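You operate a simulated robot arm through the tools that you are given. There is no shell and no other tool. Be economical: measure what you need, move in short steps, check, and stop when the job is done.

The job below is to be done with a simulated robot arm. You get a single attempt, and the scene is never put back.

JOB
Open the green wheel and blue valve, then switch the heater on.
Fine: turn the wheel fully open; shut the heater cover before the switch goes on.

The check looks at the end state, three seconds after you hand in, the way a careful person would. Anything else that was tipped, shoved, dropped, spilled or broken makes it a failure. Lids that push on must go on centred and level and be pressed home; caps that screw on are set level and turned clockwise until they are tight.

ROBOT AND FRAMES
A 6-joint arm with a two-finger gripper on a trunk, on a base that drives. Base frame: it is fixed to the floor where the robot stands at the start and does not move with it; the origin is under the middle of the robot, x ahead of it, y to its left, z up. Units: mm, rad, N and s.
With the tool pointing down near the work surface it reaches from about 220 to 700 mm from the robot's upright axis, wherever it stands. Its first joint turns from -2.897 to 2.897 rad. Places, roughly: blue valve lever [600, 400, 1000]; drain tap [500, 100, 500]; green valve wheel [600, 400, 1200]; heater cover [400, 0, 1100]; heater dial [500, 200, 1100]; heater switch [500, 0, 1100]; water heater [800, 100, 1100]. Payload 1.57 kg.
Tool frame: the origin (TCP) lies between the finger pads and is the grasp point; the fingertips stand 21 mm ahead of it; z points along the fingers, y is the line along which they close. Largest opening 70 mm; the body of the gripper starts 50 mm behind the TCP.
Orientation is told as [roll, pitch, yaw] about the base's x, y, z axes, in that order, counted from this pose: with the fingers straight down and closing along the base's y, the tool's x points along the base's -x, its y along +y and its z along -z.

CONTROLS
- The arm moves only by the tool servo_tool. Its argument "motion" is a list that holds one entry, the list of rows, each a list of 7 numbers: the shift along the tool's x, y, z in mm, then the turn, a rotation vector about the tool's x, y, z in degrees, then the gripper command, from -1 (shut) to 1 (fully open), values between in proportion. In form: [[[tx, ty, tz, wx, wy, wz, claw], ...]]. A call has 1 to 8 rows; each row shifts and turns the commanded pose from where the row before left it, along the tool's axes as they then stand. Rows are played at 5 a second. More than 50 mm and 0.15 rad between two rows, or a gripper value outside its range, and nothing of the call is played. A pose out of reach is approached as far as the arm can. The call stops where the force on the tool passes 40 N (or 10 N more than at its start, if that is more) or the arm is blocked; 0.2 s more then pass. Each finger halts on what it meets, pressing with about 30 N; the grip force reading is that of the motor and also rises with nothing between the fingers. The clock runs only during rows and for 0.2 s after the last one: add rows that do not move to give the fingers time. It gives the time, the measured TCP pose, the force on the tool (base axes), the opening and the grip force at its end, in the units of the frame above (readings bear some noise), with the torque about the TCP (base axes, N m) and any sound that the robot's microphone picked up.
- Cameras (640 x 400 px; columns grow to the right, rows downward): "scene" is now at [21.7, 158.7, 1484.9]; the picture's right is [0.04, -1.00, 0.00], its down [-0.70, -0.03, -0.71] and it looks along [0.71, 0.03, -0.70] (base axes); focal length 258 px, centre (320, 200). "wrist" rides on the gripper at [79, 4, -81] in the tool frame; the picture's right is [-0.05, 1.00, 0.00], its down [-0.67, -0.04, -0.74] and it looks along [-0.74, -0.04, 0.67] (tool axes); focal length 256 px, centre (320, 200). There is no depth. A picture from a camera that has moved, and an enlarged one, comes with that camera's place and axes in the base frame and with its lens.
- grab_frame(camera): a new picture of that camera. No time passes.
- steer(legs): drives the robot by 1 to 6 legs, each [ahead, left, turn to the left] in mm, mm and rad, along the robot's own axes; the way and the turn of a leg run together, so that a leg with both is an arc; at most 1500 mm and 3.142 rad a leg. The arm and the cameras ride along, it lands a little off, and it stops where it bumps. It gives what a move gives.
- pan_tilt(pan, tilt): turns the head with the scene camera to pan (to the left, within 2.705 rad either way) and tilt (down, from -0.506 to 1.204), counted from straight ahead of the robot. It gives what a move gives.
- inspect(camera, box): a new picture of the part [left, top, right, bottom] of that camera's present view, enlarged. No time passes.
- finish_job(): hands the job in; it is judged then, once.

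Go step by step. Nothing tells you exact positions but the pictures and the camera data: compare them with the known pose of the tool, close in by small moves and look again before you grip or let go. The budget is 120 turns and 78 pictures, counting those below and the enlarged ones. Unless the task says otherwise, let go and move clear before handing in, and close with one line.

The tools are called after "Call:" as name(argument=value, ...) on one line, values as JSON. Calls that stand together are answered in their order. servo_tool: Moves the arm, as the interface text tells. Its arguments: {"type":"object","properties":{"motion":{"type":"array","items":{"type":"array","items":{"type":"array","items":{"type":"number"}}}}},"required":["motion"]} The other tools are called the same way: steer (legs) drives the base; pan_tilt (pan, tilt) turns the head that bears the scene camera; grab_frame (camera) takes a picture; inspect (camera, box) takes an enlarged picture of a part of a camera's view; finish_job () hands the job in.

At the start:

```text
time_s: 0.0
tool_pos: [322.2, 70.5, 998.7]
tcp_rot: [-0.002, -0.001, 0.0]
force: [-0.8, -0.3, 0.6]
wrist_torque: [-0.01, -0.03, 0.01]
grip_width: 70.1
finger_force: 0.2
robot x, y, heading: [-3.4, -0.5, -0.007]
head pan, tilt: [0.037, 0.78]
```

scene: 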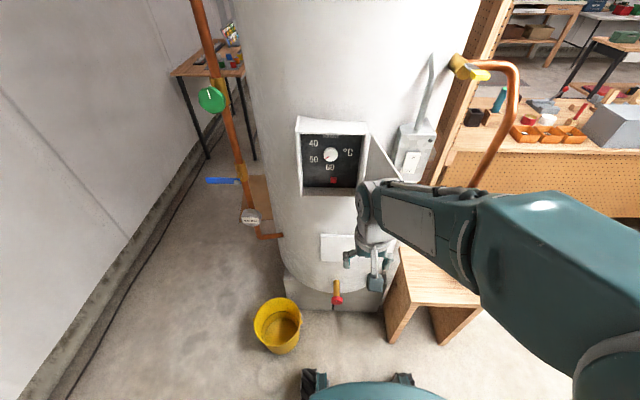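
wrist: 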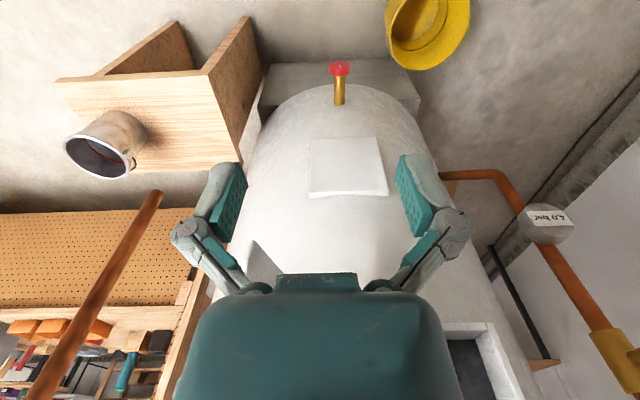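

I see the heater with dial box, a switch to its right, a green wheel and blue lever on the copper pipe on the left. I'll look at each more closely.

Call:
inspect(camera="scene", box=[180, 60, 300, 240])

Call:
inspect(camera="scene", box=[290, 50, 500, 200])

```text
2.22 times, centred on (240, 150) of scene
camera zoom: at [21.7, 158.7, 1484.9], right [0.04, -1.0, 0.0], down [-0.7, -0.03, -0.71], along [0.71, 0.03, -0.7], focal length 574 px, centre (498, 311)
```

zoom: 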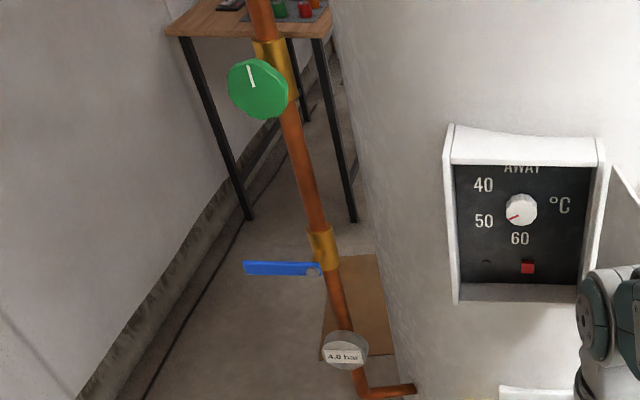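

```text
2.67 times, centred on (395, 125) of scene
camera zoom: at [21.7, 158.7, 1484.9], right [0.04, -1.0, 0.0], down [-0.7, -0.03, -0.71], along [0.71, 0.03, -0.7], focal length 688 px, centre (120, 400)
```

zoom: 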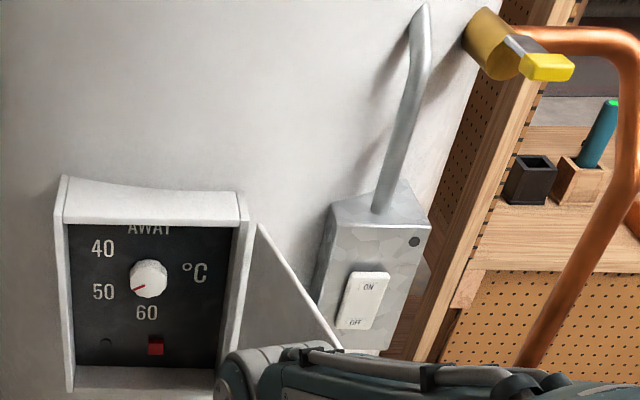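

Blue lever is horizontal (closed), the green wheel sits up the pipe, and the cover is hinged open on the dial box's right. I'll drive left for valve access and parallax.

Call:
steer(legs=[[-60, 0, 0], [0, 350, 0]])

Call:
pan_tilt(pan=0, tilt=0.5)

Call:
grab_frame(camera="scene")

```text
time_s: 2.8
tool_pos: [263.4, 417.1, 999.6]
tcp_rot: [0.002, 0.0, -0.002]
force: [-0.6, 0.7, 0.2]
wrist_torque: [-0.03, -0.01, 0.02]
grip_width: 70.0
finger_force: 0.1
robot x, y, heading: [-57.3, 348.3, -0.001]
head pan, tilt: [0.037, 0.78]
```

```text
time_s: 3.6
tool_pos: [263.1, 419.8, 1000.0]
tcp_rot: [0.0, 0.001, -0.004]
force: [-0.8, 0.1, 0.5]
wrist_torque: [-0.02, 0.02, 0.0]
grip_width: 70.0
finger_force: 0.1
robot x, y, heading: [-58.1, 348.3, -0.003]
head pan, tilt: [0.0, 0.499]
```

```text
73 pictures are left
camera scene: at [-27.7, 504.7, 1509.3], right [0.0, -1.0, 0.0], down [-0.48, 0.0, -0.88], along [0.88, 0.0, -0.48], focal length 258 px, centre (320, 200)
```

scene: 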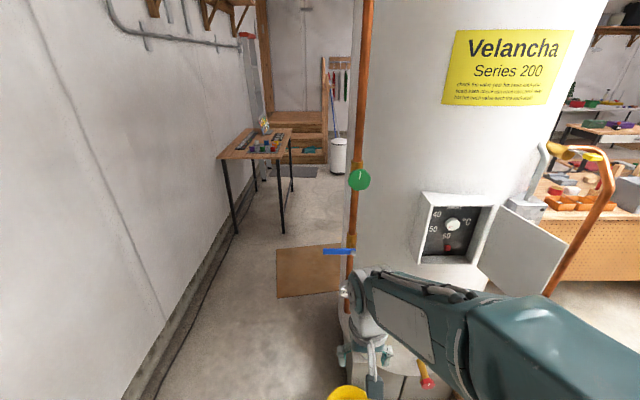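

Call:
inspect(camera="scene", box=[310, 150, 410, 270])

Call:
inspect(camera="scene", box=[400, 130, 580, 300])

```text
3.33 times, centred on (360, 210) of scene
camera zoom: at [-27.7, 504.7, 1509.3], right [0.0, -1.0, 0.0], down [-0.48, 0.0, -0.88], along [0.88, 0.0, -0.48], focal length 861 px, centre (187, 167)
```

zoom: 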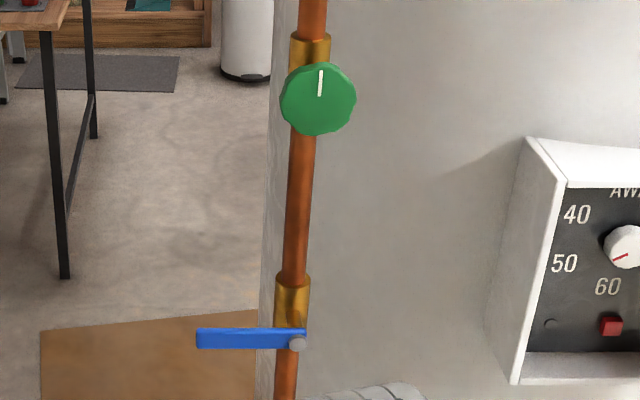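

```text
2.35 times, centred on (490, 215) of scene
camera zoom: at [-27.7, 504.7, 1509.3], right [0.0, -1.0, 0.0], down [-0.48, 0.0, -0.88], along [0.88, 0.0, -0.48], focal length 608 px, centre (-80, 165)
```

zoom: 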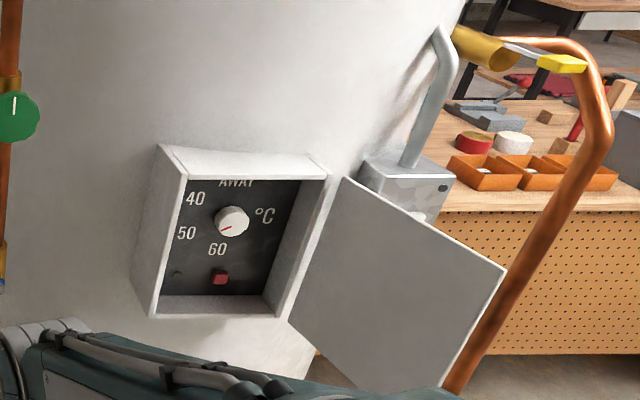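

The two views triangulate the wheel at about (548, 409, 1253), roughly 55 mm across, and the lever pivot at about (555, 409, 1019), pointing left to y≈496. I'll raise the arm and tip the tool to horizontal.

Call:
servo_tool(motion=[[[-20, 0, -40, 0, 0, 0, 1], [-20, 0, -40, 0, 0, 0, 1], [-10, 0, -40, 0, -8.4, 0, 1], [-10, 0, -40, 0, -8.4, 0, 1], [0, 0, -40, 0, -8.4, 0, 1], [0, 0, 0, 0, -8.4, 0, 1], [0, 0, 0, 0, -8.4, 0, 1], [0, 0, 0, 0, -8.4, 0, 1]]])

Call:
servo_tool(motion=[[[0, 0, 0, 0, -8.4, 0, 1], [0, 0, 0, 0, -8.4, 0, 1], [0, 0, 0, 0, -8.4, 0, 1], [0, 0, 0, 0, -8.4, 0, 1], [0, 0, 0, 0, -6, 0, 1], [0, 0, 0, 0, 0, 0, 1]]])

```text
time_s: 5.4
tool_pos: [304.4, 419.2, 1198.3]
tcp_rot: [-0.001, -0.881, 0.0]
force: [-0.5, -0.9, 0.2]
wrist_torque: [0.01, 0.03, -0.01]
grip_width: 69.8
finger_force: 0.0
robot x, y, heading: [-58.7, 350.3, -0.002]
head pan, tilt: [0.0, 0.499]
```

```text
time_s: 6.8
tool_pos: [318.7, 426.7, 1218.3]
tcp_rot: [-1.479, -1.569, 1.477]
force: [-0.7, -0.3, 0.9]
wrist_torque: [0.03, -0.02, 0.0]
grip_width: 70.0
finger_force: 0.0
out of reach, approached as far as the arm can: row 4, 5
robot x, y, heading: [-54.9, 351.7, -0.001]
head pan, tilt: [0.0, 0.499]
```

Tool is now about horizontal at (319, 427, 1218). I'll line up with the wheel and approach partway.

Call:
servo_tool(motion=[[[-35, -17, 20, 0, 0, 0, 1], [0, 0, 40, 0, 0, 0, 1], [0, 0, 40, 0, 0, 0, 1], [0, 0, 20, 0, 0, 0, 1]]])

Call:
grab_frame(camera="wrist")

Call:
grab_frame(camera="scene")

```text
time_s: 7.8
tool_pos: [441.0, 409.8, 1253.0]
tcp_rot: [-1.576, -1.571, 1.573]
force: [1.0, -0.3, 0.1]
wrist_torque: [0.01, -0.02, 0.04]
grip_width: 69.8
finger_force: 0.0
robot x, y, heading: [-59.2, 350.8, -0.001]
head pan, tilt: [0.0, 0.499]
```

```text
70 pictures are left
camera wrist: at [360.9, 414.8, 1174.9], right [0.0, 1.0, 0.05], down [-0.74, -0.03, 0.67], along [0.67, -0.04, 0.74], focal length 256 px, centre (320, 200)
```

wrist: 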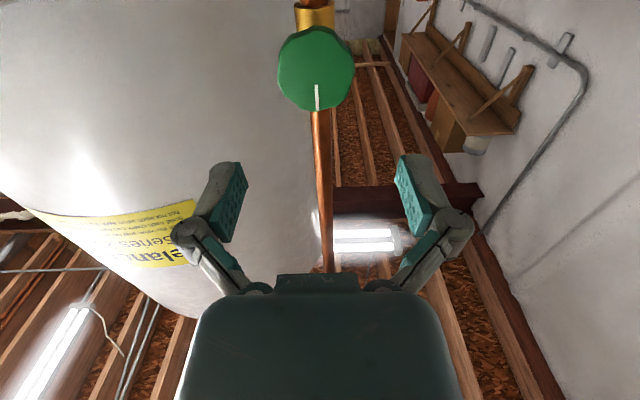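

```text
69 pictures are left
camera scene: at [-27.6, 505.9, 1509.3], right [0.0, -1.0, 0.0], down [-0.48, 0.0, -0.88], along [0.88, 0.0, -0.48], focal length 258 px, centre (320, 200)
```

scene: 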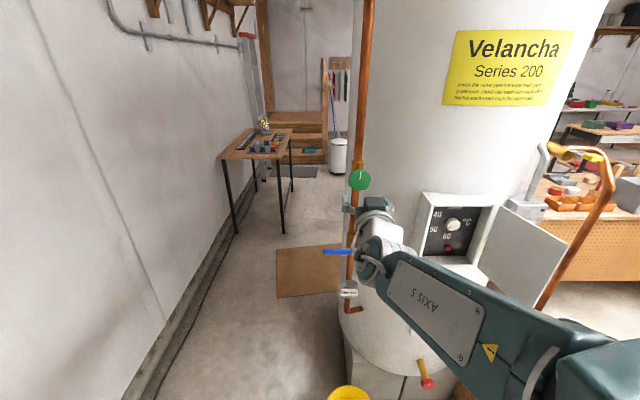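

The wheel is confirmed near (546, 408, 1249). I'll pre-rotate the wrist clockwise, so it has range for an anticlockwise turn, and approach.

Call:
servo_tool(motion=[[[4, -1, 0, 0, 0, 8.5, 1], [0, 0, 0, 0, 0, 8.5, 1], [0, 0, 0, 0, 0, 8.5, 1], [0, 0, 0, 0, 0, 8.5, 1], [0, 0, 0, 0, 0, 8.5, 1], [0, 0, 0, 0, 0, 8.5, 1], [0, 0, 0, 0, 0, 8.5, 1], [0, 0, 0, 0, 0, 8.5, 1]]])

Call:
servo_tool(motion=[[[0, 0, 40, 0, 0, 0, 1], [0, 0, 20, 0, 0, 0, 1], [0, 0, 20, 0, 0, 0, 1], [0, 0, 10, 0, 0, 0, 1]]])

Call:
grab_frame(camera="wrist")

Call:
inspect(camera="scene", box=[310, 150, 410, 270])

```text
time_s: 9.6
tool_pos: [397.3, 469.6, 1351.4]
tcp_rot: [1.558, -0.387, -1.571]
force: [-0.6, -0.6, 0.1]
wrist_torque: [0.01, 0.0, -0.01]
grip_width: 70.0
finger_force: 0.0
out of reach, approached as far as the arm can: row 3, 4, 5, 6, 7, 8
robot x, y, heading: [-59.1, 350.0, -0.003]
head pan, tilt: [0.0, 0.499]
```

```text
time_s: 10.6
tool_pos: [483.3, 476.0, 1372.6]
tcp_rot: [1.563, -0.387, -1.57]
force: [0.8, 0.3, -0.2]
wrist_torque: [-0.01, -0.01, 0.02]
grip_width: 70.0
finger_force: 0.0
out of reach, approached as far as the arm can: row 1, 2, 4
robot x, y, heading: [-58.5, 352.5, -0.004]
head pan, tilt: [0.0, 0.499]
```

```text
68 pictures are left
camera wrist: at [403.2, 551.2, 1348.6], right [0.01, 0.33, 0.94], down [-0.75, -0.63, 0.23], along [0.67, -0.71, 0.24], focal length 256 px, centre (320, 200)
```

wrist: 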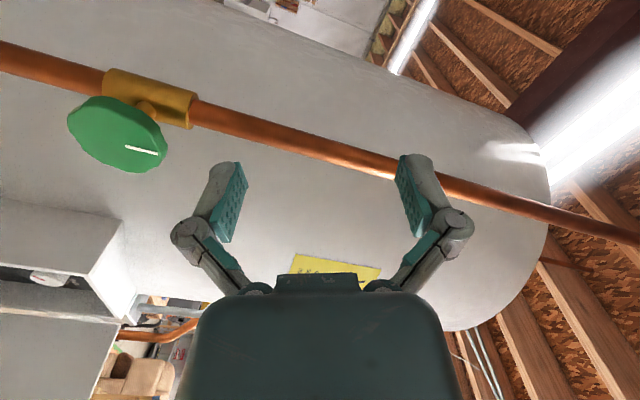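

```text
3.33 times, centred on (360, 210) of scene
camera zoom: at [-27.5, 506.1, 1509.2], right [0.0, -1.0, 0.0], down [-0.48, 0.0, -0.88], along [0.88, 0.0, -0.48], focal length 861 px, centre (187, 167)
```

zoom: 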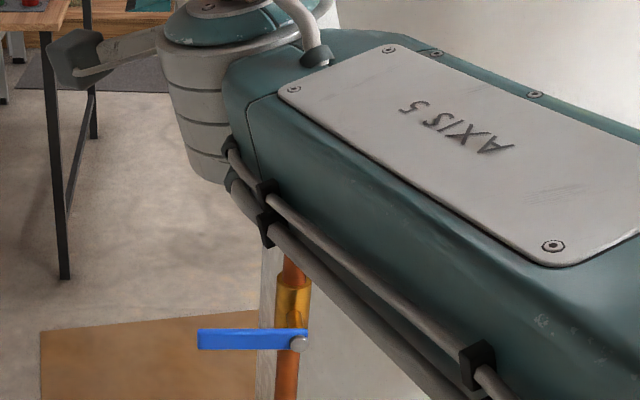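

The clockwise pre-rotation isn't reachable there. I'll back off and rotate the other way.

Call:
servo_tool(motion=[[[0, 0, -45, 0, 0, 0, 1], [0, 0, -45, 0, 0, 0, 1], [0, 0, 0, 0, 0, -8.5, 1], [0, 0, 0, 0, 0, -8.5, 1], [0, 0, 0, 0, 0, -8.5, 1], [0, 0, 0, 0, 0, -8.5, 1], [0, 0, 0, 0, 0, -8.5, 1], [0, 0, 0, 0, 0, -8.5, 1]]])

Call:
servo_tool(motion=[[[0, 0, 0, 0, 0, -8.5, 1], [0, 0, 0, 0, 0, -8.5, 1], [0, 0, 0, 0, 0, 0, 1]]])

```text
time_s: 12.4
tool_pos: [391.4, 474.3, 1371.9]
tcp_rot: [1.568, -1.278, -1.571]
force: [-0.5, 0.3, -0.3]
wrist_torque: [0.01, 0.0, -0.01]
grip_width: 70.1
finger_force: 0.0
robot x, y, heading: [-63.9, 350.0, -0.0]
head pan, tilt: [0.0, 0.499]
```

```text
time_s: 13.2
tool_pos: [394.2, 473.5, 1373.4]
tcp_rot: [-1.405, -1.568, 1.402]
force: [0.0, 0.7, 0.7]
wrist_torque: [-0.01, -0.01, 0.01]
grip_width: 69.9
finger_force: 0.0
robot x, y, heading: [-59.3, 346.9, -0.002]
head pan, tilt: [0.0, 0.499]
```

Back at neutral. I'll move to standoff in front of the wheel and test the anticlockwise range.

Call:
servo_tool(motion=[[[42, -22, 20, 0, 0, 0, 1], [42, -22, 20, 0, 0, 0, 1], [40, -21, 20, 0, 0, 0, 1], [0, 0, 0, 0, 0, 0, 1]]])

Call:
servo_tool(motion=[[[0, 0, 0, 0, 0, -8.5, 1], [0, 0, 0, 0, 0, -8.5, 1], [0, 0, 0, 0, 0, -8.5, 1], [0, 0, 0, 0, 0, -8.5, 1], [0, 0, 0, 0, 0, -8.5, 1], [0, 0, 0, 0, 0, -8.5, 1], [0, 0, 0, 0, 0, -8.5, 1], [0, 0, 0, 0, 0, -8.5, 1]]])

Call:
servo_tool(motion=[[[0, 0, 0, 0, 0, -8.5, 1], [0, 0, 0, 0, 0, -8.5, 1], [0, 0, 0, 0, 0, -8.5, 1], [0, 0, 0, 0, 0, -8.5, 1], [0, 0, 0, 0, 0, -8.5, 1], [0, 0, 0, 0, 0, -8.5, 1], [0, 0, 0, 0, 0, -8.5, 1], [0, 0, 0, 0, 0, -8.5, 1]]])

```text
refused: row 1 steps farther than a row can; nothing moved
```

```text
time_s: 15.0
tool_pos: [393.1, 474.0, 1372.4]
tcp_rot: [-1.57, -0.38, 1.568]
force: [0.0, -0.6, 0.5]
wrist_torque: [0.01, 0.0, 0.0]
grip_width: 69.9
finger_force: 0.0
robot x, y, heading: [-60.4, 351.5, 0.003]
head pan, tilt: [0.0, 0.499]
```

```text
time_s: 16.8
tool_pos: [393.4, 474.5, 1374.7]
tcp_rot: [-1.57, 0.806, 1.568]
force: [-0.1, 0.3, -0.6]
wrist_torque: [0.03, -0.04, 0.01]
grip_width: 69.9
finger_force: 0.1
robot x, y, heading: [-60.7, 348.9, -0.003]
head pan, tilt: [0.0, 0.499]
```

Anticlockwise range is ample. I'll rotate back to neutral and move to the wheel's standoff.

Call:
servo_tool(motion=[[[0, 0, 0, 0, 0, 8.5, 1], [0, 0, 0, 0, 0, 8.5, 1], [0, 0, 0, 0, 0, 8.5, 1], [0, 0, 0, 0, 0, 8.5, 1], [0, 0, 0, 0, 0, 8.5, 1], [0, 0, 0, 0, 0, 8.5, 1], [0, 0, 0, 0, 0, 8.5, 1], [0, 0, 0, 0, 0, 8.5, 1]]])

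Call:
servo_tool(motion=[[[0, 0, 0, 0, 0, 8.5, 1], [0, 0, 0, 0, 0, 8.5, 1], [0, 0, 0, 0, 0, 8.5, 1], [0, 0, 0, 0, 0, 8.5, 1], [0, 0, 0, 0, 0, 8.5, 1], [0, 0, 0, 0, 0, 8.5, 1], [0, 0, 0, 0, 0, 8.5, 1], [0, 0, 0, 0, 0, 8.5, 1]]])

Call:
servo_tool(motion=[[[32, -17, 15, 0, 0, 0, 1], [32, -17, 15, 0, 0, 0, 1], [32, -17, 15, 0, 0, 0, 1], [28, -15, 15, 0, 0, 0, 1], [0, 0, 0, 0, 0, 0, 1]]])

Call:
grab_frame(camera="wrist")

```text
time_s: 18.6
tool_pos: [392.4, 474.6, 1373.6]
tcp_rot: [-1.57, -0.384, 1.567]
force: [-0.1, 0.1, -0.3]
wrist_torque: [0.0, 0.0, -0.04]
grip_width: 70.0
finger_force: 0.1
robot x, y, heading: [-58.6, 352.3, -0.002]
head pan, tilt: [0.0, 0.499]
```

```text
time_s: 20.4
tool_pos: [393.5, 474.6, 1374.1]
tcp_rot: [1.18, -1.569, -1.184]
force: [-0.2, 0.2, 0.5]
wrist_torque: [0.01, 0.02, 0.01]
grip_width: 70.4
finger_force: 0.1
robot x, y, heading: [-56.0, 352.2, 0.0]
head pan, tilt: [0.0, 0.499]
```

```text
time_s: 21.6
tool_pos: [452.5, 409.3, 1248.7]
tcp_rot: [-0.782, -1.568, 0.78]
force: [-1.0, 1.0, 0.2]
wrist_torque: [0.01, 0.0, -0.01]
grip_width: 70.2
finger_force: 0.0
robot x, y, heading: [-57.7, 352.1, 0.0]
head pan, tilt: [0.0, 0.499]
```

```text
66 pictures are left
camera wrist: at [372.9, 414.4, 1170.4], right [0.0, 1.0, 0.05], down [-0.74, -0.03, 0.67], along [0.67, -0.04, 0.74], focal length 256 px, centre (320, 200)
```

wrist: 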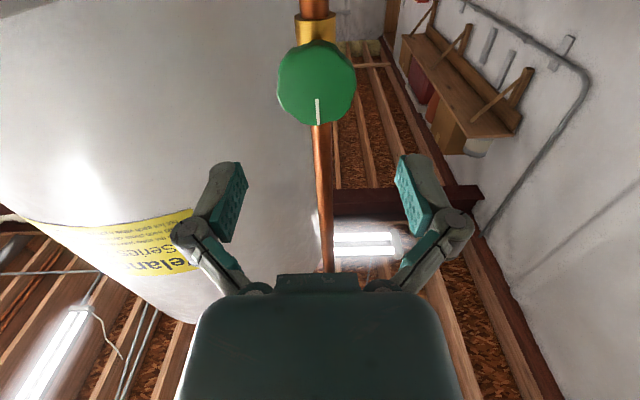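

Wheel is centred between the fingers at about (545, 407, 1246). I'll advance and look before gripping.

Call:
servo_tool(motion=[[[2, -2, 30, 0, 0, 0, 1], [0, 0, 20, 0, 0, 0, 1], [0, 0, 15, 0, 0, 0, 1], [0, 0, 15, 0, 0, 0, 1], [0, 0, 5, 0, 0, 0, 1]]])

Call:
grab_frame(camera="wrist")

Call:
inspect(camera="scene", box=[310, 150, 410, 270])

```text
time_s: 22.8
tool_pos: [538.8, 405.7, 1247.0]
tcp_rot: [-0.941, -1.571, 0.938]
force: [-0.4, 0.9, -0.6]
wrist_torque: [0.01, 0.01, -0.02]
grip_width: 70.1
finger_force: 0.0
robot x, y, heading: [-56.9, 349.6, -0.002]
head pan, tilt: [0.0, 0.499]
```

```text
65 pictures are left
camera wrist: at [458.5, 411.7, 1168.9], right [0.0, 1.0, 0.05], down [-0.74, -0.03, 0.67], along [0.67, -0.04, 0.74], focal length 256 px, centre (320, 200)
```

wrist: 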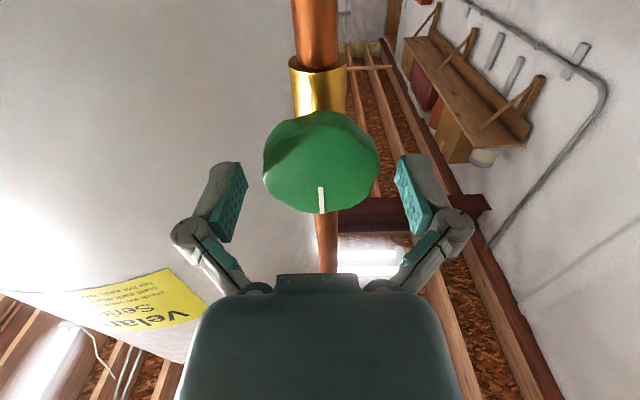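

```text
3.33 times, centred on (360, 210) of scene
camera zoom: at [-27.1, 505.7, 1509.3], right [0.0, -1.0, 0.0], down [-0.48, 0.0, -0.88], along [0.88, 0.0, -0.48], focal length 861 px, centre (187, 167)
```

zoom: 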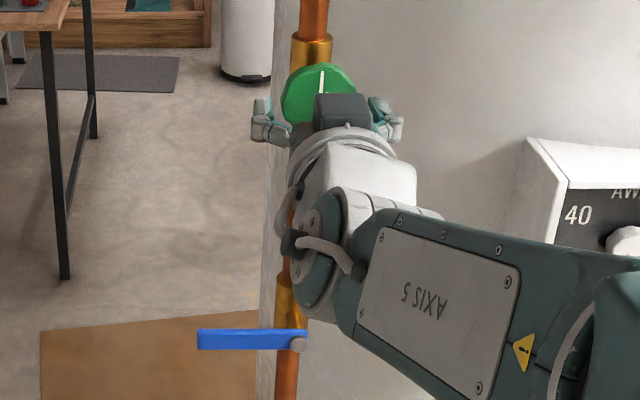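

The wheel face is at about the fingertips (x≈560, z≈1251), so I'll advance 15 mm, raise 4 mm, and grip.

Call:
servo_tool(motion=[[[-4, 1, 7, 0, 0, 0, 1], [0, 0, 8, 0, 0, 0, 1], [0, 0, 0, 0, 0, 0, 0.2], [0, 0, 0, 0, 0, 0, -1], [0, 0, 0, 0, 0, 0, -1], [0, 0, 0, 0, 0, 0, -1]]])

Call:
grab_frame(camera="wrist")

```text
time_s: 24.2
tool_pos: [553.4, 406.1, 1250.3]
tcp_rot: [-0.511, -1.569, 0.51]
force: [-6.1, -3.6, -3.1]
wrist_torque: [0.01, -0.01, -0.11]
grip_width: 55.0
finger_force: 31.8
robot x, y, heading: [-60.1, 352.6, -0.0]
head pan, tilt: [0.0, 0.499]
```

```text
63 pictures are left
camera wrist: at [473.1, 411.7, 1172.8], right [0.0, 1.0, 0.05], down [-0.74, -0.03, 0.67], along [0.67, -0.04, 0.74], focal length 256 px, centre (320, 200)
```

wrist: 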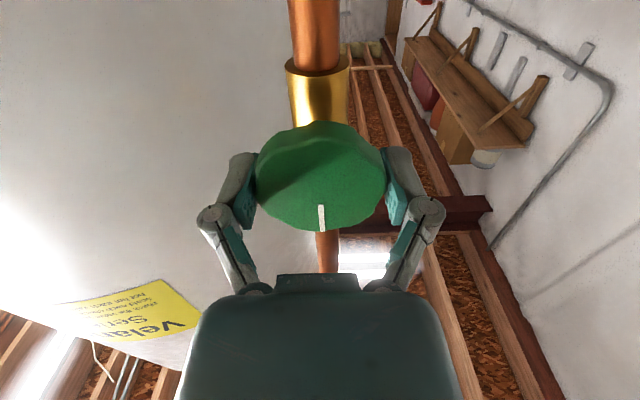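

Gripped at 55 mm. I'll turn anticlockwise in small steps first and watch the torque.

Call:
servo_tool(motion=[[[0, 0, 0, 0, 0, -5, -1], [0, 0, 0, 0, 0, -5, -1], [0, 0, 0, 0, 0, -5, -1], [0, 0, 0, 0, 0, -5, -1], [0, 0, 0, 0, 0, 0, -1]]])

Call:
grab_frame(camera="wrist")

```text
time_s: 25.4
tool_pos: [553.0, 406.3, 1250.8]
tcp_rot: [-1.567, -1.219, 1.564]
force: [-0.3, -2.1, -2.1]
wrist_torque: [-0.01, -0.35, -0.12]
grip_width: 55.4
finger_force: 32.0
robot x, y, heading: [-58.9, 348.4, -0.001]
head pan, tilt: [0.0, 0.499]
```

```text
62 pictures are left
camera wrist: at [473.0, 384.6, 1176.2], right [0.0, 0.96, -0.29], down [-0.74, 0.2, 0.64], along [0.67, 0.22, 0.71], focal length 256 px, centre (320, 200)
```

wrist: 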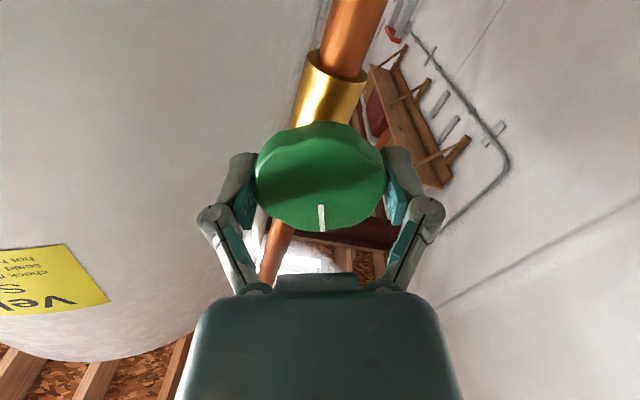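

The wheel turns with the gripper (the mark stays put relative to the fingers). Continuing anticlockwise.

Call:
servo_tool(motion=[[[0, 0, 0, 0, 0, -8, -1], [0, 0, 0, 0, 0, -8, -1], [0, 0, 0, 0, 0, -8, -1], [0, 0, 0, 0, 0, -8, -1], [0, 0, 0, 0, 0, -8, -1], [0, 0, 0, 0, 0, -8, -1], [0, 0, 0, 0, 0, -8, -1], [0, 0, 0, 0, 0, -8, -1]]])

Call:
servo_tool(motion=[[[0, 0, 0, 0, 0, -8, -1], [0, 0, 0, 0, 0, -8, -1], [0, 0, 0, 0, 0, -8, -1], [0, 0, 0, 0, 0, -8, -1], [0, 0, 0, 0, 0, -8, -1], [0, 0, 0, 0, 0, -8, -1], [0, 0, 0, 0, 0, -8, -1], [0, 0, 0, 0, 0, -8, -1]]])

Call:
grab_frame(camera="wrist")

```text
time_s: 27.2
tool_pos: [553.4, 407.3, 1250.2]
tcp_rot: [-1.567, -0.1, 1.568]
force: [-4.4, 0.2, -7.9]
wrist_torque: [0.01, -0.2, -0.23]
grip_width: 55.1
finger_force: 31.8
robot x, y, heading: [-55.3, 350.5, 0.001]
head pan, tilt: [0.0, 0.499]
```

```text
time_s: 29.0
tool_pos: [554.6, 407.4, 1249.4]
tcp_rot: [-1.56, 1.016, 1.578]
force: [-10.4, -1.2, -22.8]
wrist_torque: [0.05, 0.14, -0.23]
grip_width: 55.3
finger_force: 32.7
robot x, y, heading: [-59.0, 350.4, -0.001]
head pan, tilt: [0.0, 0.499]
```

```text
61 pictures are left
camera wrist: at [473.7, 362.6, 1315.7], right [-0.01, -0.82, -0.57], down [-0.75, 0.38, -0.54], along [0.67, 0.42, -0.62], focal length 256 px, centre (320, 200)
```

wrist: 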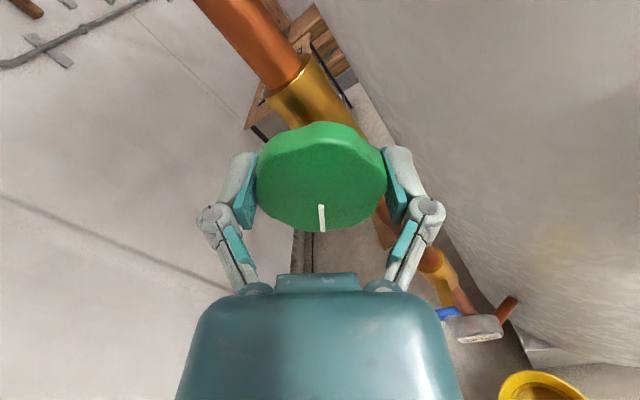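

Turned about 148° so far. A side force is building, so I'll relax it by about 2 mm and continue.

Call:
servo_tool(motion=[[[-1.7, 1.1, -1, 0, 0, 0, -1], [0, 0, 0, 0, 0, -8, -1], [0, 0, 0, 0, 0, -8, -1], [0, 0, 0, 0, 0, -8, -1], [0, 0, 0, 0, 0, -8, -1]]])

```text
time_s: 30.2
tool_pos: [553.8, 406.3, 1248.5]
tcp_rot: [1.258, 1.566, -1.887]
force: [16.6, -2.0, -12.6]
wrist_torque: [-0.02, -0.41, -0.24]
grip_width: 55.2
finger_force: 32.0
robot x, y, heading: [-57.3, 349.4, -0.005]
head pan, tilt: [0.0, 0.499]
```

Call:
servo_tool(motion=[[[-1, 0, 1, 0, 0, -8, -1], [0, 0, 0, 0, 0, -8, -1], [0, 0, 0, 0, 0, -8, -1], [0, 0, 0, 0, 0, -8, -1], [0, 0, 0, 0, 0, -8, -1], [0, 0, 0, 0, 0, -8, -1]]])

Call:
grab_frame(camera="wrist")

```text
time_s: 31.6
tool_pos: [553.7, 406.2, 1249.9]
tcp_rot: [1.573, 0.729, -1.572]
force: [11.9, -5.5, 7.2]
wrist_torque: [0.02, -0.15, 0.16]
grip_width: 55.0
finger_force: 32.6
robot x, y, heading: [-58.3, 346.7, -0.004]
head pan, tilt: [0.0, 0.499]
```

```text
60 pictures are left
camera wrist: at [473.4, 463.1, 1306.2], right [0.0, -0.71, 0.71], down [-0.75, -0.47, -0.47], along [0.67, -0.53, -0.52], focal length 256 px, centre (320, 200)
```

wrist: 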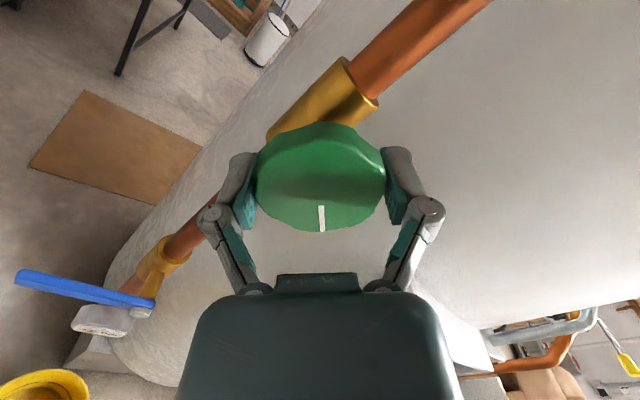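

Call:
servo_tool(motion=[[[0, 0, 0, 0, 0, -8, -1], [0, 0, 0, 0, 0, -8, -1], [0, 0, 0, 0, 0, -8, -1], [0, 0, 0, 0, 0, -8, -1], [0, 0, 0, 0, 0, -8, -1], [0, 0, 0, 0, 0, -8, -1]]])

Call:
grab_frame(camera="wrist")

```text
time_s: 33.0
tool_pos: [553.4, 405.1, 1248.9]
tcp_rot: [1.573, -0.106, -1.575]
force: [12.9, -5.5, 22.0]
wrist_torque: [0.44, -0.17, -0.35]
grip_width: 55.0
finger_force: 31.8
robot x, y, heading: [-61.8, 350.7, -0.003]
head pan, tilt: [0.0, 0.499]
```

```text
59 pictures are left
camera wrist: at [473.2, 485.6, 1246.5], right [0.0, 0.05, 1.0], down [-0.75, -0.66, 0.03], along [0.66, -0.75, 0.04], focal length 256 px, centre (320, 200)
```

wrist: 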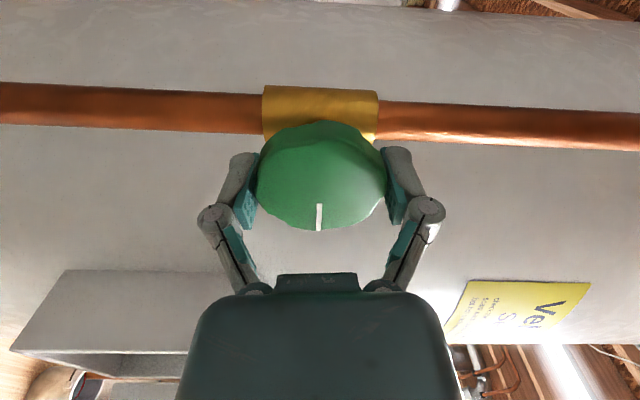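

Turn is about 276° and a torque about the wheel axis (0.44 N·m) has appeared, perhaps the end stop. I'll test with small steps.

Call:
servo_tool(motion=[[[0, 0, 0, 0, 0, -4, -1], [0, 0, 0, 0, 0, -4, -1], [0, 0, 0, 0, 0, 0, -1]]])

Call:
grab_frame(camera="wrist")

```text
time_s: 33.8
tool_pos: [550.8, 406.6, 1249.6]
tcp_rot: [1.573, -0.246, -1.574]
force: [5.9, -5.4, 22.1]
wrist_torque: [0.41, -0.26, 0.26]
grip_width: 54.0
finger_force: 31.5
robot x, y, heading: [-60.3, 354.6, -0.0]
head pan, tilt: [0.0, 0.499]
```

```text
58 pictures are left
camera wrist: at [472.2, 485.1, 1235.6], right [0.0, 0.19, 0.98], down [-0.75, -0.65, 0.13], along [0.66, -0.73, 0.14], focal length 256 px, centre (320, 200)
```

wrist: 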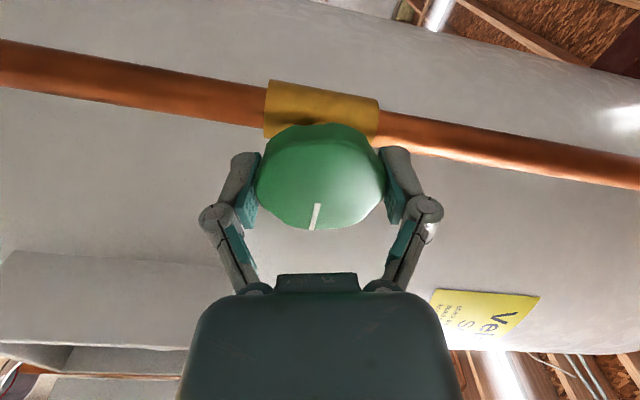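

The wheel has stopped: the mark now slips against the fingers at about 270°, so it's against its open stop. Release and back away.

Call:
servo_tool(motion=[[[0, 0, 0, 0, 0, 4, -0.5], [0, 0, 0, 0, 0, 0, 1], [0, 0, 0, 0, 0, 0, 1], [0, 0, 0, 0, 0, 0, 1], [0, 0, -30, 0, 0, 0, 1], [0, 0, -40, 0, 0, 0, 1], [0, 0, -40, 0, 0, 0, 1]]])

Call:
grab_frame(camera="wrist")

```text
time_s: 35.4
tool_pos: [443.2, 407.5, 1249.6]
tcp_rot: [1.569, -0.177, -1.572]
force: [0.5, 0.9, -0.2]
wrist_torque: [0.01, 0.0, 0.01]
grip_width: 69.8
finger_force: 0.0
robot x, y, heading: [-54.8, 347.3, 0.004]
head pan, tilt: [0.0, 0.499]
```

```text
57 pictures are left
camera wrist: at [361.8, 486.9, 1239.6], right [0.0, 0.12, 0.99], down [-0.75, -0.66, 0.08], along [0.67, -0.74, 0.09], focal length 256 px, centre (320, 200)
```

wrist: 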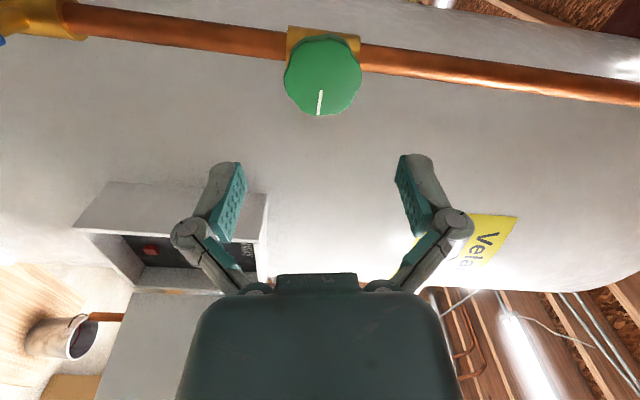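

The mark has moved from 12 to 3 o'clock anticlockwise (¾ turn to the stop). Next I'll rotate so the camera is on top, then go to the blue lever.

Call:
servo_tool(motion=[[[0, 0, 0, 0, 0, 8.4, 1], [0, 0, 0, 0, 0, 8.4, 1], [0, 0, 0, 0, 0, 8.4, 0], [0, 0, 0, 0, 0, 8.4, -1], [0, 0, 0, 0, 0, 8.4, -1], [0, 0, 0, 0, 0, 8.4, -1], [0, 0, 0, 0, 0, 8.4, -1], [0, 0, 0, 0, 0, 8.4, -1]]])

Call:
servo_tool(motion=[[[0, 0, 0, 0, 0, 8.4, -1], [0, 0, 0, 0, 0, 8.4, -1], [0, 0, 0, 0, 0, 8.4, -1], [0, 0, 0, 0, 0, 7.5, -1], [0, 0, 0, 0, 0, 0, -1]]])

```text
time_s: 37.2
tool_pos: [443.3, 407.5, 1249.1]
tcp_rot: [1.57, 0.998, -1.574]
force: [0.7, -0.5, -0.2]
wrist_torque: [0.01, 0.01, 0.0]
grip_width: 0.1
finger_force: 28.3
robot x, y, heading: [-61.4, 352.4, 0.002]
head pan, tilt: [0.0, 0.499]
```

```text
time_s: 38.4
tool_pos: [442.5, 407.9, 1248.2]
tcp_rot: [1.2, 1.57, -1.944]
force: [-0.9, -0.3, -0.4]
wrist_torque: [0.0, 0.01, 0.03]
grip_width: 0.0
finger_force: 28.4
robot x, y, heading: [-57.0, 351.7, -0.002]
head pan, tilt: [0.0, 0.499]
```

Call:
servo_tool(motion=[[[-40, -16, 0, 0, 0, 0, -1], [-40, -16, 0, 0, 0, 0, -1], [-40, -16, 0, 0, 0, 0, -1], [-35, -14, 0, 0, 0, 0, -1], [0, 0, 0, 0, 0, 0, -1]]])

Call:
grab_frame(camera="wrist")

Call:
inspect(camera="scene", box=[310, 150, 410, 270])

```text
time_s: 39.6
tool_pos: [444.6, 468.2, 1093.3]
tcp_rot: [1.488, 1.567, -1.656]
force: [0.1, 0.2, 0.0]
wrist_torque: [-0.03, -0.01, 0.08]
grip_width: 0.0
finger_force: 28.4
robot x, y, heading: [-60.6, 352.3, 0.002]
head pan, tilt: [0.0, 0.499]
```

```text
56 pictures are left
camera wrist: at [364.2, 466.0, 1173.0], right [0.0, -1.0, -0.05], down [-0.74, 0.04, -0.67], along [0.67, 0.04, -0.74], focal length 256 px, centre (320, 200)
```

wrist: 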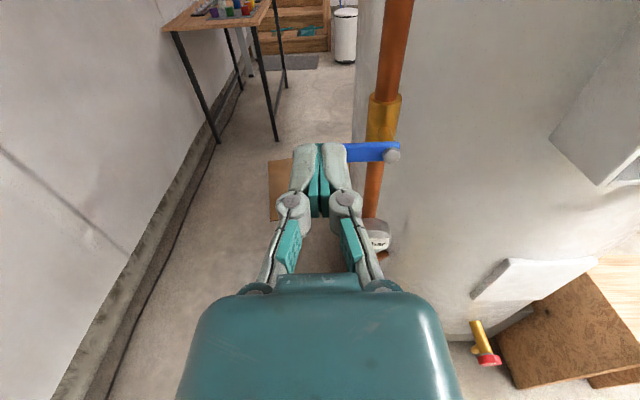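

```text
3.33 times, centred on (360, 210) of scene
camera zoom: at [-27.2, 506.1, 1509.2], right [0.0, -1.0, 0.0], down [-0.48, 0.0, -0.88], along [0.88, 0.0, -0.48], focal length 861 px, centre (187, 167)
```

zoom: 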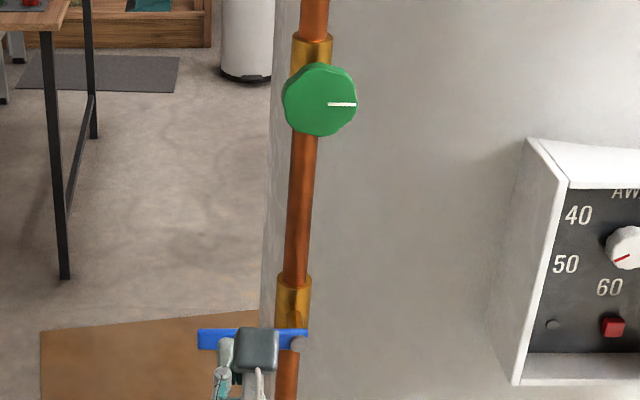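

Wheel mark confirmed at 3 o'clock. The lever pivot is near (552, 407, 1021). I'll bring the closed fingers over the lever and press its end down a little to test the direction.

Call:
servo_tool(motion=[[[-30, 4, 30, 0, 0, 0, -1], [0, 0, 40, 0, 0, 0, -1], [0, 0, 37, 0, 0, 0, -1], [0, 0, 0, 0, 0, 0, -1]]])

Call:
grab_frame(camera="wrist")

Call:
inspect(camera="scene", box=[310, 190, 410, 290])

```text
time_s: 40.6
tool_pos: [550.0, 464.8, 1062.9]
tcp_rot: [1.208, 1.567, -1.934]
force: [-0.1, 0.7, 0.0]
wrist_torque: [0.01, -0.02, -0.01]
grip_width: 0.0
finger_force: 28.1
robot x, y, heading: [-55.5, 349.9, -0.002]
head pan, tilt: [0.0, 0.499]
```

```text
54 pictures are left
camera wrist: at [470.4, 462.5, 1143.2], right [0.0, -1.0, -0.05], down [-0.75, 0.04, -0.67], along [0.67, 0.04, -0.74], focal length 256 px, centre (320, 200)
```

wrist: 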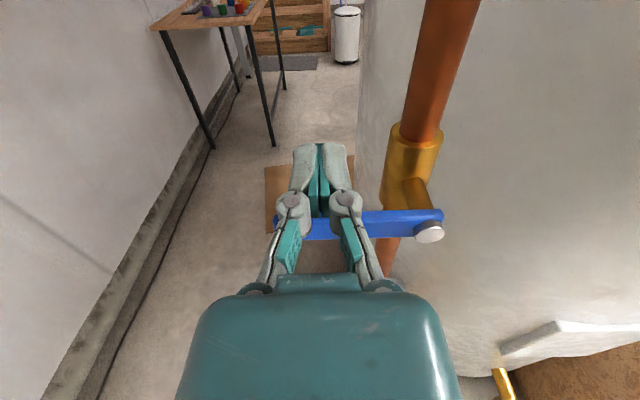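

```text
4.00 times, centred on (360, 240) of scene
camera zoom: at [-26.6, 506.2, 1509.2], right [0.0, -1.0, 0.0], down [-0.48, 0.0, -0.88], along [0.88, 0.0, -0.48], focal length 1033 px, centre (160, 40)
```

zoom: 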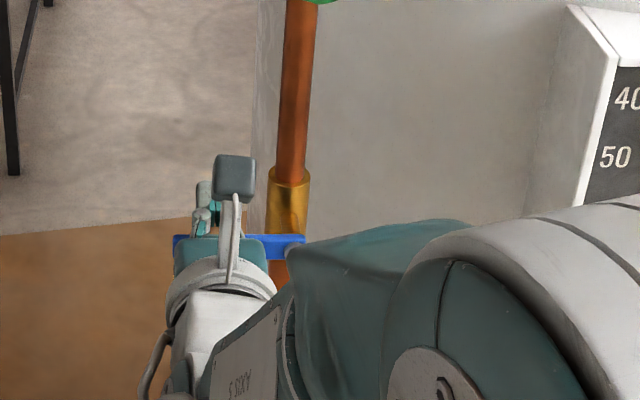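

Geometry confirmed. Pressing down along the lever's arc.

Call:
servo_tool(motion=[[[-12, 0, 0, 0, 0, 0, -1], [-10, 0, 0, 0, 0, 0, -1], [-8, 0, 0, 0, 0, 0, -1], [-8, 0, 0, 0, 0, 0, -1], [-8, 0, 0, 0, 0, 0, -1]]])

Call:
grab_frame(camera="wrist")

```text
time_s: 41.7
tool_pos: [551.2, 464.2, 1036.9]
tcp_rot: [-3.139, 1.544, 0.0]
force: [-5.6, -1.9, 13.1]
wrist_torque: [-0.04, -0.03, -0.01]
grip_width: 6.0
finger_force: 29.0
robot x, y, heading: [-59.9, 350.9, 0.0]
head pan, tilt: [0.0, 0.499]
stopped in row 5: the force on the tool passed its limit at 46 N (the readings are from after the stop); the commanded pose is now the measured one
```

```text
52 pictures are left
camera wrist: at [469.2, 462.3, 1114.7], right [0.0, -1.0, -0.05], down [-0.73, 0.04, -0.69], along [0.69, 0.04, -0.72], focal length 256 px, centre (320, 200)
```

wrist: 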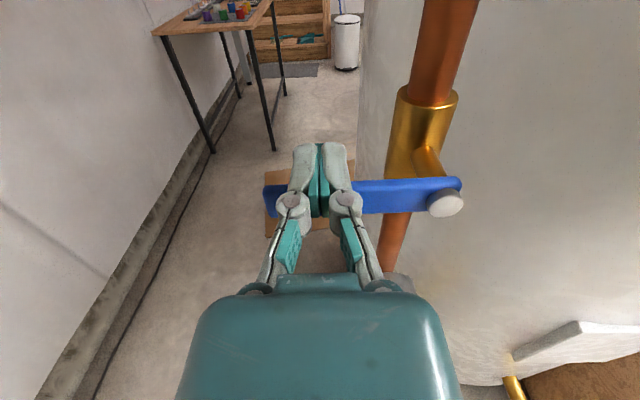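

The lever doesn't go down (stop), so it must swing up. I'll back off, go beneath it, and push up.

Call:
servo_tool(motion=[[[15, 0, 0, 0, 0, 0, -1], [0, 0, -40, 0, 0, 0, -1], [0, 0, -30, 0, 1.5, 0, -1], [-40, 0, 0, 0, 0, 0, -1], [-35, 0, 0, 0, 0, 0, -1], [0, 0, 30, 0, 0, 0, -1], [0, 0, 40, 0, 0, 0, -1], [0, 0, 0, 0, 0, 0, -1]]])

Call:
grab_frame(camera="wrist")

```text
time_s: 43.5
tool_pos: [556.0, 466.4, 975.5]
tcp_rot: [3.128, 1.524, -0.015]
force: [0.1, -0.3, 0.3]
wrist_torque: [0.01, -0.01, -0.01]
grip_width: 0.0
finger_force: 28.9
robot x, y, heading: [-61.4, 350.8, 0.0]
head pan, tilt: [0.0, 0.499]
```

```text
51 pictures are left
camera wrist: at [472.4, 462.8, 1051.8], right [0.0, -1.0, -0.05], down [-0.71, 0.04, -0.7], along [0.7, 0.04, -0.71], focal length 256 px, centre (320, 200)
```

wrist: 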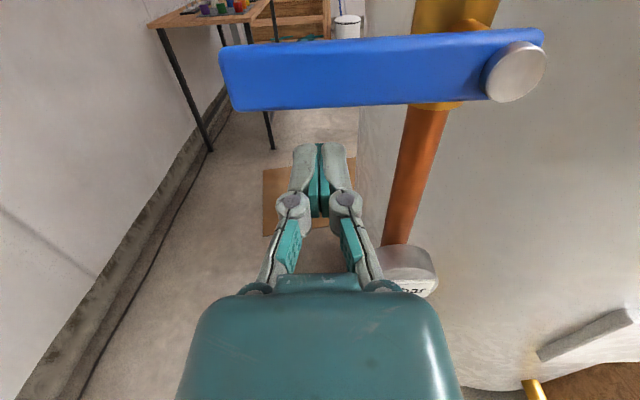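

Call:
servo_tool(motion=[[[15, 0, -4, 0, -2.5, 0, -1], [8, 0, 0, 0, 0, 0, -1], [8, 0, 0, 0, 0, 0, -1], [8, 0, 0, 0, 0, 0, -1], [8, 0, 0, 0, 0, 0, -1]]])

Call:
grab_frame(camera="wrist")

```text
time_s: 44.7
tool_pos: [550.8, 464.7, 1022.7]
tcp_rot: [2.926, 1.568, -0.222]
force: [0.0, 0.0, -1.0]
wrist_torque: [-0.01, -0.01, -0.01]
grip_width: 0.0
finger_force: 28.3
robot x, y, heading: [-57.9, 352.5, -0.001]
head pan, tilt: [0.0, 0.499]
```

```text
50 pictures are left
camera wrist: at [470.0, 462.5, 1103.0], right [0.0, -1.0, -0.05], down [-0.74, 0.04, -0.67], along [0.67, 0.04, -0.74], focal length 256 px, centre (320, 200)
```

wrist: 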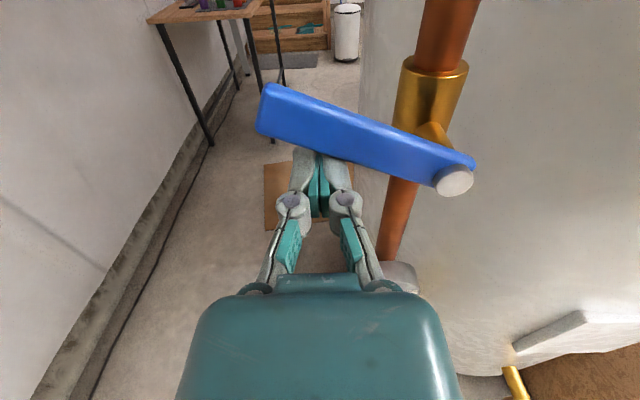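

The lever swings upward. Following its arc to vertical.

Call:
servo_tool(motion=[[[12, 3, 0, 0, 0, 0, -1], [12, 3, 0, 0, 0, 0, -1], [13, 9, 0, 0, 0, 0, -1], [10, 11, 0, 0, 0, 0, -1], [7, 13, 0, 0, 0, 0, -1]]])

Call:
grab_frame(camera="wrist")

```text
time_s: 45.9
tool_pos: [551.2, 433.4, 1077.5]
tcp_rot: [2.781, 1.566, -0.37]
force: [0.2, 0.3, 0.2]
wrist_torque: [0.03, 0.0, -0.01]
grip_width: 0.0
finger_force: 29.0
out of reach, approached as far as the arm can: row 5
robot x, y, heading: [-59.2, 348.1, -0.005]
head pan, tilt: [0.0, 0.499]
```

```text
49 pictures are left
camera wrist: at [469.1, 431.9, 1158.1], right [-0.01, -1.0, -0.05], down [-0.74, 0.04, -0.67], along [0.67, 0.03, -0.74], focal length 256 px, centre (320, 200)
```

wrist: 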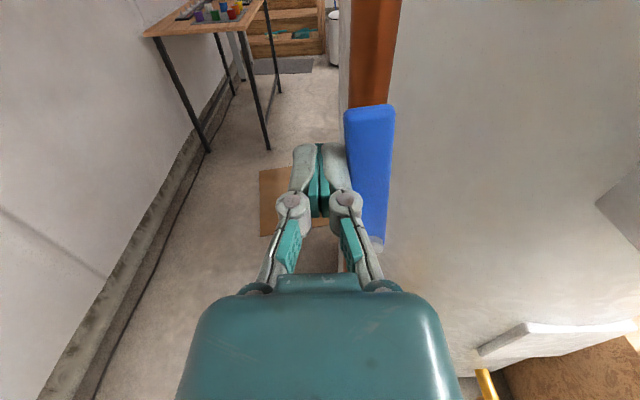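

Lever is nearly vertical. I'll push a few more millimetres to the right until it meets its stop.

Call:
servo_tool(motion=[[[0, 4, 0, 0, 0, 0, -1], [0, 3, 0, 0, 0, 0, -1], [0, 3, 0, 0, 0, 0, -1], [0, 3, 0, 0, 0, 0, -1]]])

Call:
grab_frame(camera="wrist")

Call:
inspect(camera="scene", box=[310, 170, 410, 270])

```text
time_s: 46.9
tool_pos: [549.5, 434.6, 1076.8]
tcp_rot: [2.776, 1.569, -0.377]
force: [0.6, 0.2, -0.1]
wrist_torque: [-0.01, 0.02, 0.01]
grip_width: 0.0
finger_force: 28.5
out of reach, approached as far as the arm can: row 1, 3
robot x, y, heading: [-59.4, 347.4, -0.003]
head pan, tilt: [0.0, 0.499]
```

```text
48 pictures are left
camera wrist: at [469.1, 432.3, 1157.8], right [-0.01, -1.0, -0.05], down [-0.74, 0.04, -0.67], along [0.67, 0.03, -0.74], focal length 256 px, centre (320, 200)
```

wrist: 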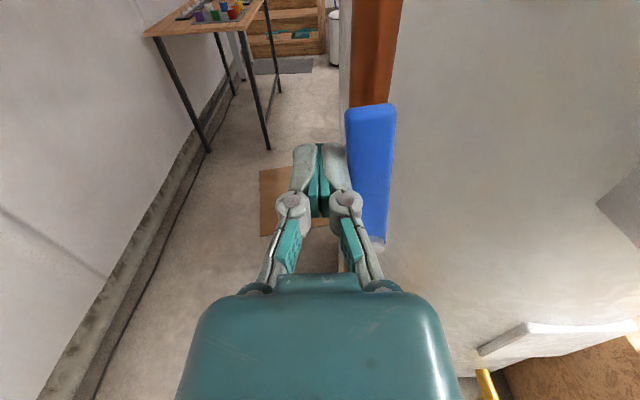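

```text
4.00 times, centred on (360, 220) of scene
camera zoom: at [-26.6, 505.8, 1509.3], right [0.0, -1.0, 0.0], down [-0.48, 0.0, -0.88], along [0.88, 0.0, -0.48], focal length 1033 px, centre (160, 120)
```

zoom: 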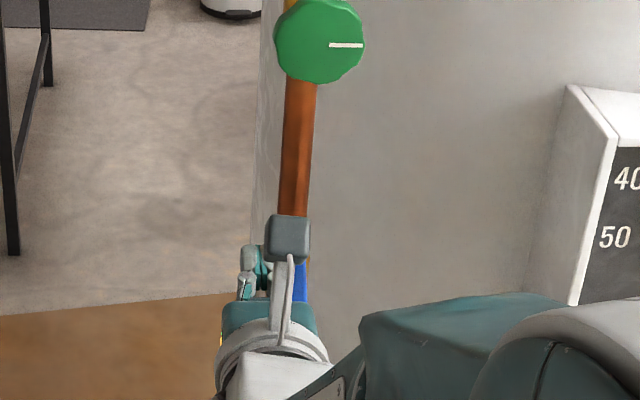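

The arm is at a reach limit sideways. I'll back out, view the lever, and shift the base.

Call:
servo_tool(motion=[[[0, -6, 0, 0, 0, 0, -1], [0, 0, -40, 0, 0, 0, -1], [0, 0, -40, 0, 0, 0, -1], [0, -30, -20, 0, 0, 0, -1], [0, -35, 0, 0, 0, 0, -1]]])

Call:
inspect(camera="scene", box=[310, 170, 410, 270])

Call:
grab_frame(camera="wrist")

```text
time_s: 48.1
tool_pos: [449.2, 503.3, 1077.6]
tcp_rot: [2.665, 1.567, -0.481]
force: [0.4, 0.5, 0.4]
wrist_torque: [-0.03, -0.01, 0.0]
grip_width: 0.0
finger_force: 28.5
robot x, y, heading: [-59.7, 348.5, 0.001]
head pan, tilt: [0.0, 0.499]
```

```text
4.00 times, centred on (360, 220) of scene
camera zoom: at [-27.0, 507.6, 1509.1], right [0.0, -1.0, 0.0], down [-0.48, 0.0, -0.88], along [0.88, 0.0, -0.48], focal length 1033 px, centre (160, 120)
```

zoom: 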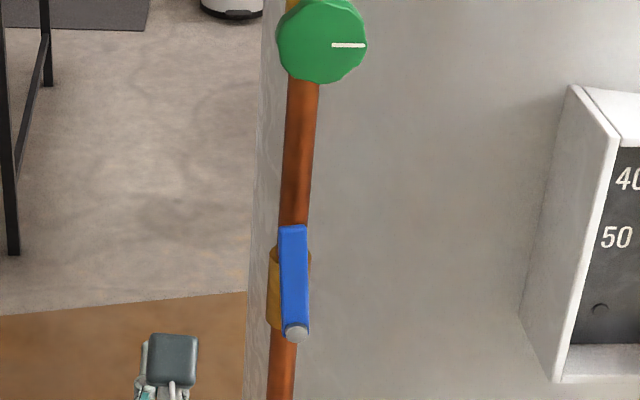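

```text
45 pictures are left
camera wrist: at [368.6, 500.9, 1156.9], right [0.0, -1.0, -0.05], down [-0.74, 0.04, -0.67], along [0.67, 0.04, -0.74], focal length 256 px, centre (320, 200)
```

wrist: 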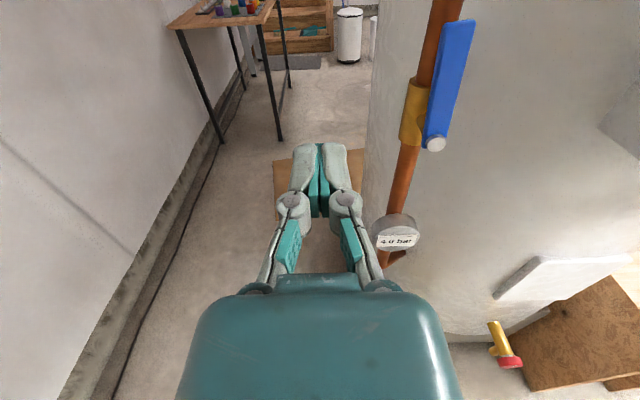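

Lever is about 5° short of vertical. I'll shift the base 70 mm right and finish the push.

Call:
steer(legs=[[0, -70, 0]])

Call:
servo_tool(motion=[[[0, -14, 40, 0, 0, 0, -1], [0, 0, 35, 0, 0, 0, -1], [0, 0, 25, 0, 0, 0, -1], [0, 0, 0, 0, 0, 0, -1]]])

```text
time_s: 49.1
tool_pos: [449.9, 461.1, 1074.6]
tcp_rot: [1.751, 1.554, -1.391]
force: [-0.1, 2.0, -1.1]
wrist_torque: [0.01, -0.07, -0.18]
grip_width: 0.0
finger_force: 28.6
robot x, y, heading: [-55.9, 287.4, -0.002]
head pan, tilt: [0.0, 0.499]
```

```text
time_s: 50.1
tool_pos: [549.0, 443.1, 1078.8]
tcp_rot: [-1.958, 1.561, 1.184]
force: [-0.6, -0.7, -1.1]
wrist_torque: [0.02, 0.0, 0.04]
grip_width: 0.1
finger_force: 27.9
robot x, y, heading: [-61.1, 283.5, -0.001]
head pan, tilt: [0.0, 0.499]
```

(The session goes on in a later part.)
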